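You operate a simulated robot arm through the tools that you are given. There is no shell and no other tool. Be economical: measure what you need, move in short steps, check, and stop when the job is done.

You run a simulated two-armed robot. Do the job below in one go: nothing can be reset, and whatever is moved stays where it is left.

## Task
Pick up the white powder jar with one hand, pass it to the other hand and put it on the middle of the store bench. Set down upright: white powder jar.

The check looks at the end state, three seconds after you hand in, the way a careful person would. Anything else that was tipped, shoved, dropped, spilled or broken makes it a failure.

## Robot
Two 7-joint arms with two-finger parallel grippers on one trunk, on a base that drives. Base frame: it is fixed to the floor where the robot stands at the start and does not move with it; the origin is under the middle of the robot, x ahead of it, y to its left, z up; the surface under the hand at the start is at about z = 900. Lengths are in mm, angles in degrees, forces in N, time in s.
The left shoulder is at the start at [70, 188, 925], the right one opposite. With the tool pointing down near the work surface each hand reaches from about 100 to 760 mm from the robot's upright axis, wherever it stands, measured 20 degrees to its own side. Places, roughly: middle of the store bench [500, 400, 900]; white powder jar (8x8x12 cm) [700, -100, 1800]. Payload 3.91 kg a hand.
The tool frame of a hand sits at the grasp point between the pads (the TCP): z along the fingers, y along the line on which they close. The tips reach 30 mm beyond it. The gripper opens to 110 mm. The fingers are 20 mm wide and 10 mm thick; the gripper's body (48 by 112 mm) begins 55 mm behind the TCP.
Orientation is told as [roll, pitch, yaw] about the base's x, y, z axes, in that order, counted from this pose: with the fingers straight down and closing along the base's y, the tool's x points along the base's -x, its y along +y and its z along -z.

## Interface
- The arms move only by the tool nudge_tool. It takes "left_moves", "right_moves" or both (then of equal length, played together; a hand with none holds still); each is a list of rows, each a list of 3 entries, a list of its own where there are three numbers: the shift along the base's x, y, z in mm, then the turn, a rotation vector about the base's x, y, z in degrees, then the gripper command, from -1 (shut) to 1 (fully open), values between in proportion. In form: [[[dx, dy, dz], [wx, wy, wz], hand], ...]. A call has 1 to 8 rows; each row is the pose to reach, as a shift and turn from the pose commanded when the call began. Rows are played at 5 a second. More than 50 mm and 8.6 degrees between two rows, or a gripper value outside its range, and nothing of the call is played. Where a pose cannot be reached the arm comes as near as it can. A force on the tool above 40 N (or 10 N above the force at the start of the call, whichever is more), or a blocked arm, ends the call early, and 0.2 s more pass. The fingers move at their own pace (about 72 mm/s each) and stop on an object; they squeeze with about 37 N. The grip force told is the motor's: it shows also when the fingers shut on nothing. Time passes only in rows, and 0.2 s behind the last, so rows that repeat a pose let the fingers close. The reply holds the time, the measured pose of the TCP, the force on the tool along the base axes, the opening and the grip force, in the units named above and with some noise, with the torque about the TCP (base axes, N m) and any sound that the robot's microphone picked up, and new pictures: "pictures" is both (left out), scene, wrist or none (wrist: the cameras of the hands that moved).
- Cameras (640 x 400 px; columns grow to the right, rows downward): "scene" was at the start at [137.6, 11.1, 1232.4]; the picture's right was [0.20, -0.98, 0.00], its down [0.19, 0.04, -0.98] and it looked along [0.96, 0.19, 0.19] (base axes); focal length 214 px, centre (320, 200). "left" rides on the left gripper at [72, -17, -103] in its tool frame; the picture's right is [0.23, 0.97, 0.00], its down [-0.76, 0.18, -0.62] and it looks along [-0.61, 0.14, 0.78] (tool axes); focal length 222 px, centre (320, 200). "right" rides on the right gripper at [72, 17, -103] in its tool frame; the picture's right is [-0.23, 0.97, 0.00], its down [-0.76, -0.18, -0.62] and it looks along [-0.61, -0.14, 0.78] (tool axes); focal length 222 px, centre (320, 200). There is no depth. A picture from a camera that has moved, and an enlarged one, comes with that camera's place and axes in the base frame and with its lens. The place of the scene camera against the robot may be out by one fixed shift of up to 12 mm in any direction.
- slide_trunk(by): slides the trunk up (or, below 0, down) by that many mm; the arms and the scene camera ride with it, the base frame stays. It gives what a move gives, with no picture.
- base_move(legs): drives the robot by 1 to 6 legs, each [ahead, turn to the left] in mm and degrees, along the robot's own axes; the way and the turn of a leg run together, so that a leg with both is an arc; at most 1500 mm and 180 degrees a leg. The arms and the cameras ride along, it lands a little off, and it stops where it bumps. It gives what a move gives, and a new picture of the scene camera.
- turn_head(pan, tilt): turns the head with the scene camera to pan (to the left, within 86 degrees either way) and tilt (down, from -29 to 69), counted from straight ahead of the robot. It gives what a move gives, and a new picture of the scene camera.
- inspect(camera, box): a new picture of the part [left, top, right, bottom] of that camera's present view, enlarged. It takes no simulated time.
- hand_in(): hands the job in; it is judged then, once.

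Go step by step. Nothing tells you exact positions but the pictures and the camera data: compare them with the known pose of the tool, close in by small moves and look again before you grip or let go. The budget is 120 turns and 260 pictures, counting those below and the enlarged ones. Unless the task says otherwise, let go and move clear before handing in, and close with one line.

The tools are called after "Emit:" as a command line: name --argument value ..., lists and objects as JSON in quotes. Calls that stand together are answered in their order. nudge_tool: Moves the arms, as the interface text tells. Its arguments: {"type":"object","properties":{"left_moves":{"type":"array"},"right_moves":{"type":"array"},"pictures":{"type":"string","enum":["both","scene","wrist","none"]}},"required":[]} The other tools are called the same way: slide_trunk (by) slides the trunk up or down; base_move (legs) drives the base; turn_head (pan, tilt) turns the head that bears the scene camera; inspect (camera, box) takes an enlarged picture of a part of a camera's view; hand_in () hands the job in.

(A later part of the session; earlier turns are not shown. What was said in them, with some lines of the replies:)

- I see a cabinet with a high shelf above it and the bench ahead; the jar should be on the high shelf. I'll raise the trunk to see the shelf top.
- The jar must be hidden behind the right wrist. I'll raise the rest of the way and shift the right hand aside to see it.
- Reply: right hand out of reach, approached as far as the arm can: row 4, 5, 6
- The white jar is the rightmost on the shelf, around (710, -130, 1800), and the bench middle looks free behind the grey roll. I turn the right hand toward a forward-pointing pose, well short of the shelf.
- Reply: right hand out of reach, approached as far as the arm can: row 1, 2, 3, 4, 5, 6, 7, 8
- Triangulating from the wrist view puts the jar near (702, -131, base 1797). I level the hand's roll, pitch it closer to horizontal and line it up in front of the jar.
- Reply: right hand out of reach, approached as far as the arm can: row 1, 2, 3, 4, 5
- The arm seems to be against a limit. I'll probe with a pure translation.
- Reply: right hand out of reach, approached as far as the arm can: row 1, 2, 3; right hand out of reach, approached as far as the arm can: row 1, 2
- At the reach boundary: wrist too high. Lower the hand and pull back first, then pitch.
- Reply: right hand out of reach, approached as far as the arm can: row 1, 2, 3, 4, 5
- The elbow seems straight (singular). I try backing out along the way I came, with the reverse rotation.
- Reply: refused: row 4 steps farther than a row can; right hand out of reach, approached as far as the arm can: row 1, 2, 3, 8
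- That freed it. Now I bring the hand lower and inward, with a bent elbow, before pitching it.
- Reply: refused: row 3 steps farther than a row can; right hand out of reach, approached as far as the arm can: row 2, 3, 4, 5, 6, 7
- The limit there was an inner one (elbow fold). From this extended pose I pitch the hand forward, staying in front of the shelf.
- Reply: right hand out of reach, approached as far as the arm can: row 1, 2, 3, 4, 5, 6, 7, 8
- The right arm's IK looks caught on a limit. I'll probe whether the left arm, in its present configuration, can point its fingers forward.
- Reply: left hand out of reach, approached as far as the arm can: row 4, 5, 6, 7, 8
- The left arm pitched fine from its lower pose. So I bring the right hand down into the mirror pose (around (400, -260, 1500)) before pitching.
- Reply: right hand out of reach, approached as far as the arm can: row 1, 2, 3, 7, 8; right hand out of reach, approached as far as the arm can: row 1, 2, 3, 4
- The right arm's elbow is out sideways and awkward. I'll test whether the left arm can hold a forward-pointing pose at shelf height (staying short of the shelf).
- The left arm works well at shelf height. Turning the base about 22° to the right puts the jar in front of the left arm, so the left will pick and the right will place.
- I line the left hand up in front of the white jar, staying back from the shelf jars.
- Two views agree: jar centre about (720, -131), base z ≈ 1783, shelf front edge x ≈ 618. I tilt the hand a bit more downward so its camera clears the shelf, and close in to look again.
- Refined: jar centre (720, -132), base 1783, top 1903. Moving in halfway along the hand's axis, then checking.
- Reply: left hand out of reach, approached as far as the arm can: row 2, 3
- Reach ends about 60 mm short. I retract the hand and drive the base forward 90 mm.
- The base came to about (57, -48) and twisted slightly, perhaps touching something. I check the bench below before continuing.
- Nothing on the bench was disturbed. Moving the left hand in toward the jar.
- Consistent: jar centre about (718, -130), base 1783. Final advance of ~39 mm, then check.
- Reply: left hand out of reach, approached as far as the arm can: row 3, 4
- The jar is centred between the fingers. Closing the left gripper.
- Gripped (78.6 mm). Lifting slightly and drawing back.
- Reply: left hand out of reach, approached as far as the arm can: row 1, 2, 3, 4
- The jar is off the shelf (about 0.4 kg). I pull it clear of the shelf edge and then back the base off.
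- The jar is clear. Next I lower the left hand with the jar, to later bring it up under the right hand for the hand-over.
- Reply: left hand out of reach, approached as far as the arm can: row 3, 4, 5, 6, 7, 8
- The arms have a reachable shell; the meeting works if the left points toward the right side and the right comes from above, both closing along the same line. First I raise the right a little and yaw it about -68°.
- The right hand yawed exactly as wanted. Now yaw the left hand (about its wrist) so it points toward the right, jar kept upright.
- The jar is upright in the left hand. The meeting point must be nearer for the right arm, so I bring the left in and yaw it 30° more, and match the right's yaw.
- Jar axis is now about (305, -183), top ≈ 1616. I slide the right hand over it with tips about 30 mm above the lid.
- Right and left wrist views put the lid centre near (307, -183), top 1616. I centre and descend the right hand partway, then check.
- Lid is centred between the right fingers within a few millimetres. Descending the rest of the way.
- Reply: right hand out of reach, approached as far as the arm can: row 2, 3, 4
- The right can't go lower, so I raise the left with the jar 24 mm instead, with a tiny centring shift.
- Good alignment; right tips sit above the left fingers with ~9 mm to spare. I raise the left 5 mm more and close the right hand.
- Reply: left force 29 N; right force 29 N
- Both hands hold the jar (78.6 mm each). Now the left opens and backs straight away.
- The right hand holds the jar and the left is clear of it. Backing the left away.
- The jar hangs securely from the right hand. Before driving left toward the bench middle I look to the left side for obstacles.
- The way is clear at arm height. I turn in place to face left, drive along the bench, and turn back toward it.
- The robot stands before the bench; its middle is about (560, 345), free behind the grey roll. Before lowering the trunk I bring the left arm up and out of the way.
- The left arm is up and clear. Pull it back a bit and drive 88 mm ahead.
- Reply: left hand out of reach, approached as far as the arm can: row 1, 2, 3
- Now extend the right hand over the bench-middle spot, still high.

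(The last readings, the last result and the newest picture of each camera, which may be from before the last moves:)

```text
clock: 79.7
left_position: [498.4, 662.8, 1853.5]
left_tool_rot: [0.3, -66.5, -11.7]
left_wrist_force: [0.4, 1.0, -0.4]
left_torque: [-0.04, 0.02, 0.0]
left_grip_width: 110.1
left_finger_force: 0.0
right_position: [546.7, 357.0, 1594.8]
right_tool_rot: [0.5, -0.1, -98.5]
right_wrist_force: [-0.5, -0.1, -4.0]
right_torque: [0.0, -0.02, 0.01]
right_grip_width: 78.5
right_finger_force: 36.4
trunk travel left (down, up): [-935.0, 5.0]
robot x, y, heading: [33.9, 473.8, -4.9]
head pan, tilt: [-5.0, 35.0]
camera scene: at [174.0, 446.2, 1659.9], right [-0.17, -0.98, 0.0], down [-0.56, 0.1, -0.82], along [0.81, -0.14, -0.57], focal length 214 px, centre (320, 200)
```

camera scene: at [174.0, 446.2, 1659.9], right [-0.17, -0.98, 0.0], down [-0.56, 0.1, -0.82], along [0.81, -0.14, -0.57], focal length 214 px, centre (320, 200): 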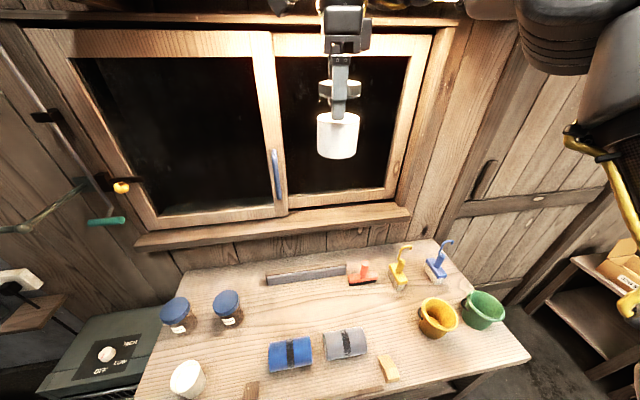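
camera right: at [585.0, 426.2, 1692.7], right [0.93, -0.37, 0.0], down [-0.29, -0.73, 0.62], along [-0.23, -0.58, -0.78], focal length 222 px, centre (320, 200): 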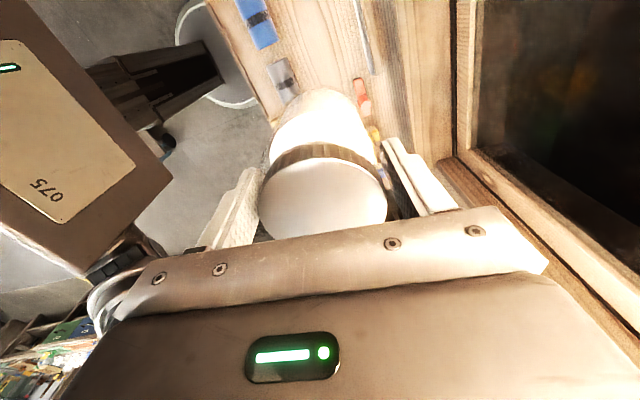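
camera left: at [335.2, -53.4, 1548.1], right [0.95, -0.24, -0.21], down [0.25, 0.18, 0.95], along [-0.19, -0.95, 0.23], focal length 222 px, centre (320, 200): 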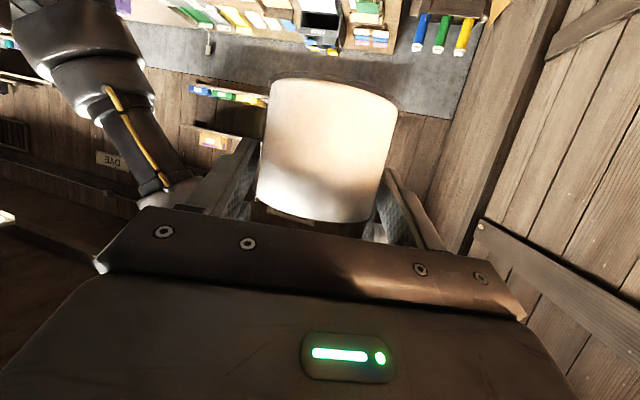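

The hands drifted as if the base were leaning on something, so I back off 20 mm to relieve it. Bench corners again give the middle at about (575, 343).

Emit:
base_move --legs '[[-20, 0]]'

```text
clock: 80.5
left_position: [486.8, 664.9, 1849.4]
left_tool_rot: [0.2, -66.3, -11.5]
left_wrist_force: [0.5, -0.5, 0.2]
left_torque: [0.0, 0.05, -0.04]
left_grip_width: 110.0
left_finger_force: 0.1
right_position: [534.5, 357.6, 1590.7]
right_tool_rot: [0.2, -0.1, -98.6]
right_wrist_force: [-0.1, -0.2, -3.6]
right_torque: [0.04, 0.03, -0.01]
right_grip_width: 78.3
right_finger_force: 36.9
trunk travel left (down, up): [-935.0, 5.0]
robot x, y, heading: [12.0, 468.9, -5.1]
head pan, tilt: [-5.0, 35.0]
camera scene: at [160.8, 447.5, 1659.2], right [-0.18, -0.98, 0.0], down [-0.57, 0.1, -0.82], along [0.8, -0.14, -0.58], focal length 214 px, centre (320, 200)
```

scene: 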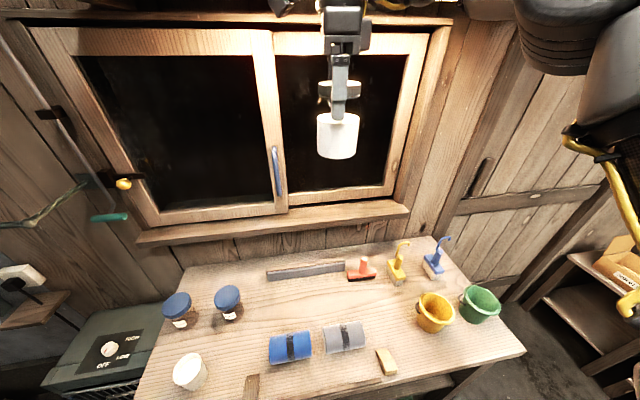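

Relieved. Now I lower the trunk by 470 mm, then fine-position.

Emit:
slide_trunk --by -470

Emit:
nudge_tool --right_moves '[[[12, -4, 0], [0, 0, 0], -1], [[24, -8, 0], [0, 0, 0], -1], [[24, -8, 0], [0, 0, 0], -1]]' --pictures "both"

```text
refused: -470 is not a number from -400 to 400
```

```text
clock: 81.3
left_position: [484.8, 663.4, 1848.8]
left_tool_rot: [0.2, -66.1, -11.5]
left_wrist_force: [0.3, 0.0, 0.5]
left_torque: [0.03, -0.01, 0.01]
left_grip_width: 109.8
left_finger_force: 0.1
right_position: [556.2, 350.6, 1590.3]
right_tool_rot: [0.3, -0.1, -98.6]
right_wrist_force: [0.8, 0.2, -3.8]
right_torque: [0.06, 0.02, 0.02]
right_grip_width: 78.5
right_finger_force: 37.1
trunk travel left (down, up): [-935.0, 5.0]
robot x, y, heading: [13.6, 474.2, -5.2]
head pan, tilt: [-5.0, 35.0]
camera scene: at [159.7, 447.5, 1659.3], right [-0.18, -0.98, 0.0], down [-0.57, 0.1, -0.82], along [0.81, -0.14, -0.58], focal length 214 px, centre (320, 200)
camera right: at [584.7, 419.4, 1693.1], right [0.93, -0.37, 0.0], down [-0.29, -0.72, 0.62], along [-0.23, -0.58, -0.78], focal length 222 px, centre (320, 200)
```

scene: 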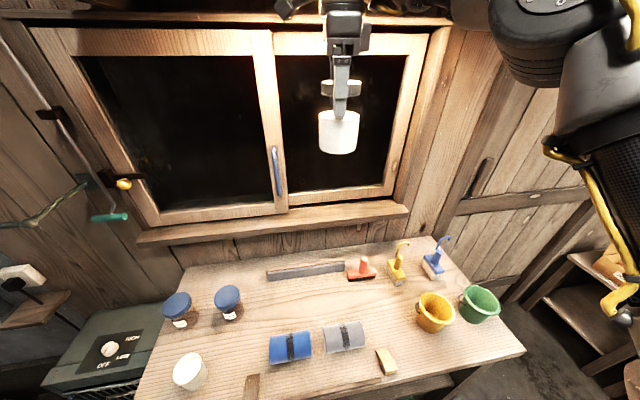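
right: 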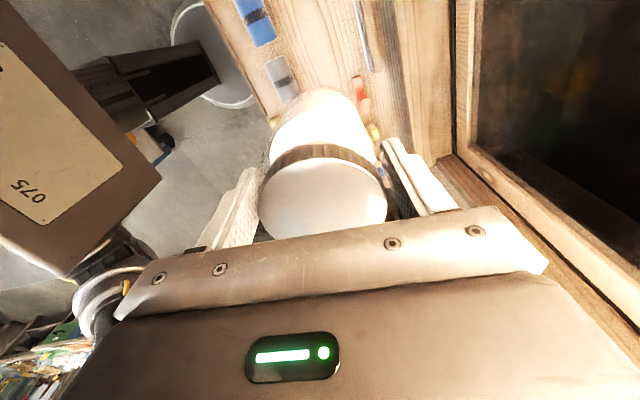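

The hand is over (556, 350). Lowering the trunk 400 mm.

Emit:
slide_trunk --by -400

Emit:
turn_head --pan -12 --tilt 35

```text
clock: 85.1
left_position: [482.7, 665.1, 1451.0]
left_tool_rot: [0.3, -66.4, -11.6]
left_wrist_force: [-1.2, 0.4, -0.1]
left_torque: [-0.01, -0.03, -0.03]
left_grip_width: 109.7
left_finger_force: 0.0
right_position: [553.5, 349.4, 1191.9]
right_tool_rot: [0.4, 0.0, -98.6]
right_wrist_force: [-0.2, -0.7, -3.7]
right_torque: [0.04, 0.01, 0.01]
right_grip_width: 78.7
right_finger_force: 36.8
trunk travel left (down, up): [-535.0, 405.0]
robot x, y, heading: [11.6, 469.8, -5.1]
head pan, tilt: [-5.0, 35.0]
```

```text
clock: 85.8
left_position: [482.9, 665.3, 1451.1]
left_tool_rot: [0.3, -66.5, -11.6]
left_wrist_force: [0.0, -0.2, 0.4]
left_torque: [0.0, 0.02, -0.03]
left_grip_width: 109.8
left_finger_force: 0.0
right_position: [554.5, 349.2, 1191.8]
right_tool_rot: [0.3, -0.2, -98.6]
right_wrist_force: [-0.1, 0.1, -3.9]
right_torque: [0.02, -0.06, -0.01]
right_grip_width: 78.7
right_finger_force: 36.8
trunk travel left (down, up): [-535.0, 405.0]
robot x, y, heading: [16.6, 472.9, -5.2]
head pan, tilt: [-12.0, 35.0]
camera scene: at [153.8, 437.2, 1259.6], right [-0.29, -0.96, 0.0], down [-0.55, 0.17, -0.82], along [0.78, -0.24, -0.57], focal length 214 px, centre (320, 200)
```

scene: 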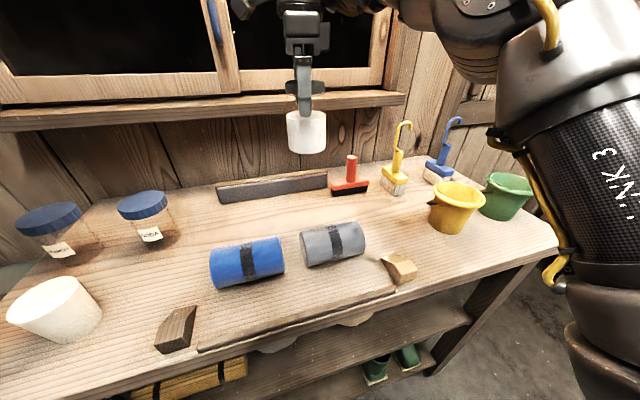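

Clear so far. Lowering another 150 mm, to leave the jar base about 40 mm above the bench.

Emit:
slide_trunk --by -150

Emit:
turn_head --pan -12 --tilt 25

Emit:
inspect --camera "right" --box '[160, 0, 480, 240]'

```text
clock: 87.5
left_position: [482.4, 664.3, 1302.2]
left_tool_rot: [0.3, -66.5, -11.6]
left_wrist_force: [-0.1, -1.2, -0.2]
left_torque: [-0.01, 0.01, 0.0]
left_grip_width: 109.7
left_finger_force: 0.1
right_position: [553.7, 349.9, 1042.6]
right_tool_rot: [0.4, -0.1, -98.6]
right_wrist_force: [0.2, 0.2, -3.7]
right_torque: [0.06, 0.01, -0.03]
right_grip_width: 78.5
right_finger_force: 36.7
trunk travel left (down, up): [-385.0, 555.0]
robot x, y, heading: [14.9, 474.1, -4.9]
head pan, tilt: [-12.0, 35.0]
```

```text
clock: 88.2
left_position: [482.4, 666.0, 1301.1]
left_tool_rot: [0.2, -66.6, -11.5]
left_wrist_force: [0.1, -0.5, -0.5]
left_torque: [-0.01, -0.01, 0.0]
left_grip_width: 110.1
left_finger_force: 0.0
right_position: [553.4, 349.9, 1042.5]
right_tool_rot: [0.3, -0.2, -98.5]
right_wrist_force: [-0.3, -0.4, -4.2]
right_torque: [0.02, -0.02, 0.04]
right_grip_width: 78.5
right_finger_force: 36.9
trunk travel left (down, up): [-385.0, 555.0]
robot x, y, heading: [14.7, 472.7, -4.9]
head pan, tilt: [-12.0, 25.0]
camera scene: at [157.7, 436.0, 1125.4], right [-0.29, -0.96, 0.0], down [-0.4, 0.12, -0.91], along [0.87, -0.27, -0.42], focal length 214 px, centre (320, 200)
```

scene: 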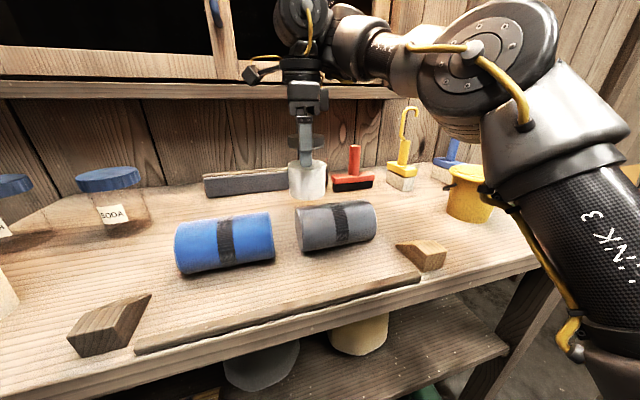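

```text
1.67 times, centred on (320, 120) of right
camera zoom: at [580.9, 419.7, 1144.4], right [0.93, -0.37, 0.01], down [-0.29, -0.73, 0.62], along [-0.23, -0.58, -0.78], focal length 370 px, centre (320, 333)
```

zoom: 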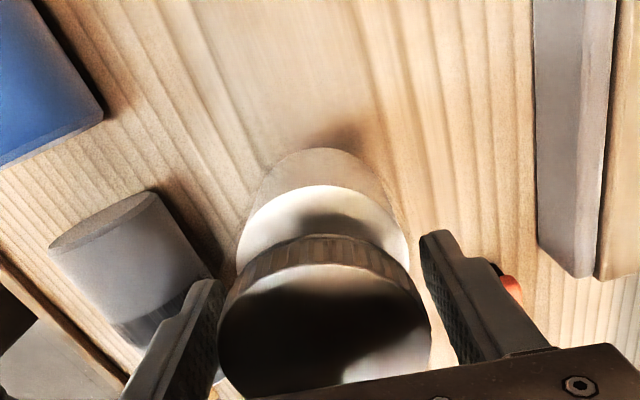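

Placement spot is clear of the grey roll and the bar. I shift 5 mm back and lower in small steps, watching the force.

Emit:
nudge_tool --right_moves '[[[5, -1, 0], [0, 0, 0], -1], [[5, -1, 0], [0, 0, 0], -1]]' --pictures "none"

Emit:
slide_trunk --by -33

Emit:
inspect --camera "scene" --box '[190, 110, 390, 250]'

```text
clock: 88.8
left_position: [481.9, 663.6, 1301.2]
left_tool_rot: [0.3, -66.5, -11.6]
left_wrist_force: [-0.6, 0.4, -0.1]
left_torque: [0.04, -0.02, 0.0]
left_grip_width: 109.9
left_finger_force: 0.0
right_position: [560.1, 349.5, 1041.9]
right_tool_rot: [0.4, -0.1, -98.6]
right_wrist_force: [-0.2, -0.9, -4.0]
right_torque: [0.03, 0.0, 0.03]
right_grip_width: 78.0
right_finger_force: 37.1
trunk travel left (down, up): [-385.0, 555.0]
robot x, y, heading: [9.7, 473.7, -5.0]
head pan, tilt: [-12.0, 25.0]
```

```text
clock: 89.6
left_position: [482.8, 664.5, 1268.0]
left_tool_rot: [0.3, -66.5, -11.6]
left_wrist_force: [0.5, 0.6, 0.7]
left_torque: [0.0, 0.02, -0.01]
left_grip_width: 110.2
left_finger_force: 0.0
right_position: [558.4, 348.9, 1007.9]
right_tool_rot: [0.4, -0.2, -98.5]
right_wrist_force: [-0.1, 0.6, -3.5]
right_torque: [0.01, 0.0, -0.01]
right_grip_width: 78.5
right_finger_force: 37.2
trunk travel left (down, up): [-352.0, 588.0]
robot x, y, heading: [15.9, 477.6, -4.9]
head pan, tilt: [-12.0, 25.0]
```

```text
2.86 times, centred on (290, 180) of scene
camera zoom: at [157.3, 436.0, 1092.5], right [-0.29, -0.96, 0.0], down [-0.4, 0.12, -0.91], along [0.87, -0.27, -0.42], focal length 613 px, centre (406, 257)
```

zoom: 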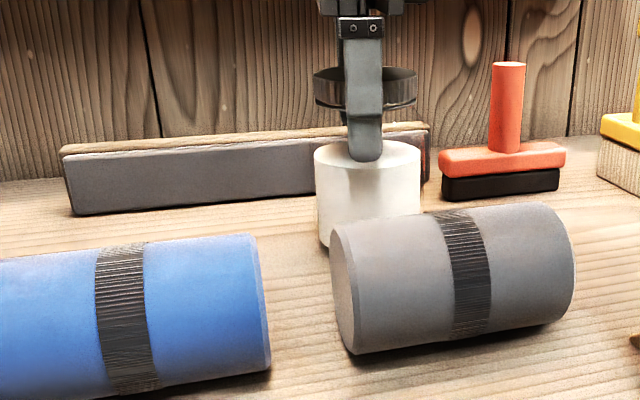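

About 9 mm to go by estimate. Lowering in small steps.

Emit:
slide_trunk --by -5

Emit:
slide_trunk --by -3

```text
clock: 90.2
left_position: [482.4, 666.4, 1263.3]
left_tool_rot: [0.2, -66.7, -11.5]
left_wrist_force: [0.6, -1.4, 0.2]
left_torque: [-0.04, 0.0, -0.02]
left_grip_width: 110.1
left_finger_force: 0.1
right_position: [559.2, 349.1, 1004.0]
right_tool_rot: [0.4, -0.1, -98.7]
right_wrist_force: [-0.3, -0.1, -3.8]
right_torque: [0.01, 0.02, 0.0]
right_grip_width: 78.4
right_finger_force: 37.1
trunk travel left (down, up): [-347.0, 593.0]
robot x, y, heading: [13.7, 468.3, -5.3]
head pan, tilt: [-12.0, 25.0]
```

```text
clock: 90.7
left_position: [480.9, 665.0, 1262.3]
left_tool_rot: [0.3, -66.6, -11.6]
left_wrist_force: [0.4, 0.9, -0.5]
left_torque: [-0.01, 0.04, -0.02]
left_grip_width: 109.9
left_finger_force: 0.0
right_position: [558.0, 350.3, 1003.7]
right_tool_rot: [0.8, 0.0, -98.7]
right_wrist_force: [8.7, -1.7, 21.9]
right_torque: [-0.37, -0.16, 0.15]
right_grip_width: 78.6
right_finger_force: 36.8
trunk travel left (down, up): [-344.0, 596.0]
robot x, y, heading: [11.5, 474.0, -5.2]
head pan, tilt: [-12.0, 25.0]
```

Contact with the bench (22 N up). I ease off 2 mm and check.

Emit:
slide_trunk --by 2

Emit:
inspect --camera "scene" --box '[190, 100, 390, 240]'

```text
clock: 91.2
left_position: [480.9, 665.2, 1264.4]
left_tool_rot: [0.3, -66.5, -11.6]
left_wrist_force: [0.2, -0.5, -0.4]
left_torque: [0.01, -0.02, 0.01]
left_grip_width: 109.8
left_finger_force: 0.0
right_position: [557.8, 349.7, 1003.3]
right_tool_rot: [0.4, -0.2, -98.6]
right_wrist_force: [6.6, -2.3, 14.6]
right_torque: [-0.32, -0.04, 0.13]
right_grip_width: 78.6
right_finger_force: 37.0
trunk travel left (down, up): [-346.0, 594.0]
robot x, y, heading: [9.5, 473.8, -5.2]
head pan, tilt: [-12.0, 25.0]
```

```text
2.86 times, centred on (290, 170) of scene
camera zoom: at [156.9, 436.2, 1086.6], right [-0.29, -0.96, 0.0], down [-0.4, 0.12, -0.91], along [0.87, -0.27, -0.42], focal length 613 px, centre (406, 286)
```

zoom: 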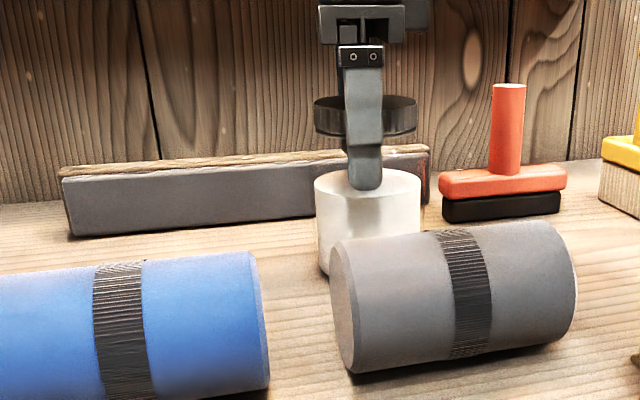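

The jar stands on the bench, lightly loaded. Opening the right hand.

Emit:
nudge_tool --right_moves '[[[0, 0, 0], [0, 0, 0], 0.5], [[0, 0, 0], [0, 0, 0], 0.7], [[0, 0, 0], [0, 0, 0], 1], [[0, 0, 0], [0, 0, 0], 1]]' --pictures "wrist"

Emit:
inspect --camera "scene" --box '[190, 100, 390, 240]'

```text
clock: 92.2
left_position: [481.3, 664.3, 1262.6]
left_tool_rot: [0.2, -66.5, -11.7]
left_wrist_force: [-0.1, 0.5, -0.6]
left_torque: [0.01, -0.01, 0.02]
left_grip_width: 110.2
left_finger_force: 0.0
right_position: [558.0, 350.1, 1002.2]
right_tool_rot: [0.4, -0.2, -98.7]
right_wrist_force: [-0.6, 0.7, -0.3]
right_torque: [0.03, 0.0, 0.01]
right_grip_width: 109.8
right_finger_force: 0.1
trunk travel left (down, up): [-346.0, 594.0]
robot x, y, heading: [16.1, 475.2, -5.2]
head pan, tilt: [-12.0, 25.0]
camera right: at [585.9, 418.9, 1105.6], right [0.93, -0.37, 0.01], down [-0.29, -0.73, 0.62], along [-0.22, -0.58, -0.78], focal length 222 px, centre (320, 200)
```

right: 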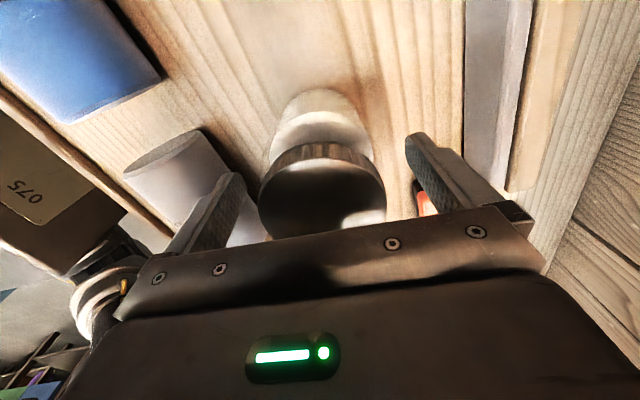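

```text
2.86 times, centred on (290, 170) of scene
camera zoom: at [157.3, 436.1, 1086.5], right [-0.29, -0.96, 0.0], down [-0.4, 0.12, -0.91], along [0.87, -0.27, -0.42], focal length 613 px, centre (406, 286)
```

zoom: 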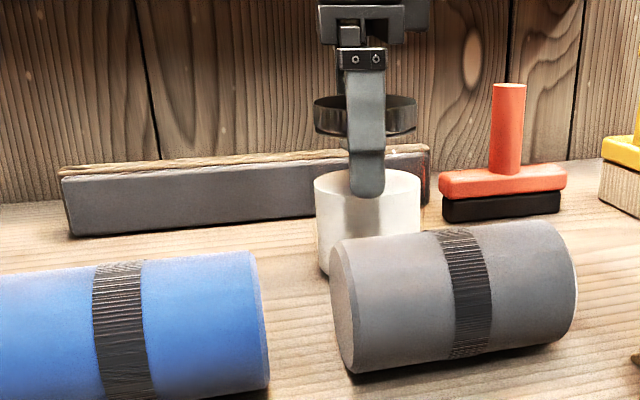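

Released, the jar stands upright and fingers are free on both sides. Raising the trunk straight up to clear it.

Emit:
slide_trunk --by 200

Emit:
turn_head --pan -5 --tilt 40

```text
clock: 94.4
left_position: [482.6, 665.0, 1461.9]
left_tool_rot: [0.2, -66.5, -11.7]
left_wrist_force: [0.9, 0.1, -0.6]
left_torque: [-0.02, 0.02, 0.02]
left_grip_width: 109.9
left_finger_force: 0.1
right_position: [559.1, 349.0, 1202.8]
right_tool_rot: [0.4, -0.1, -98.6]
right_wrist_force: [0.2, 0.1, 0.2]
right_torque: [0.02, 0.01, -0.01]
right_grip_width: 109.7
right_finger_force: 0.1
trunk travel left (down, up): [-546.0, 394.0]
robot x, y, heading: [15.6, 472.7, -5.0]
head pan, tilt: [-12.0, 25.0]
```

```text
clock: 95.1
left_position: [482.0, 664.4, 1462.6]
left_tool_rot: [0.3, -66.5, -11.6]
left_wrist_force: [-0.5, 0.6, -0.1]
left_torque: [0.01, 0.01, 0.0]
left_grip_width: 110.1
left_finger_force: 0.0
right_position: [558.6, 349.4, 1202.1]
right_tool_rot: [0.4, -0.1, -98.6]
right_wrist_force: [0.5, 0.0, 0.1]
right_torque: [-0.04, 0.03, 0.02]
right_grip_width: 109.9
right_finger_force: 0.1
trunk travel left (down, up): [-546.0, 394.0]
robot x, y, heading: [15.6, 473.6, -4.9]
head pan, tilt: [-5.0, 40.0]
camera scene: at [152.9, 448.2, 1263.2], right [-0.18, -0.98, 0.0], down [-0.63, 0.11, -0.77], along [0.75, -0.13, -0.64], focal length 214 px, centre (320, 200)
```

scene: 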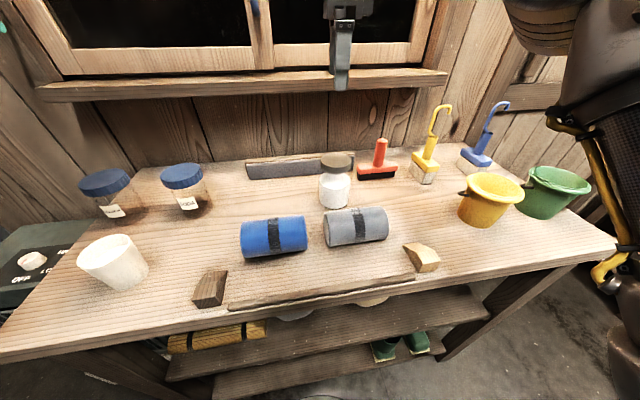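

The jar stands upright at the middle of the bench, both hands are clear and nothing else has moved. Handing in.

Emit:
hand_in

```text
The job is handed in.
```

The white powder jar was taken off the shelf with the left hand, passed in the air to the right hand, and set upright on the bench at about (558, 350), near my measured middle of (575, 343). That is about 77 mm from your rough [500, 400]. The base appeared to lean on something twice while driving up to the bench, but no other object looked disturbed in the last pictures.
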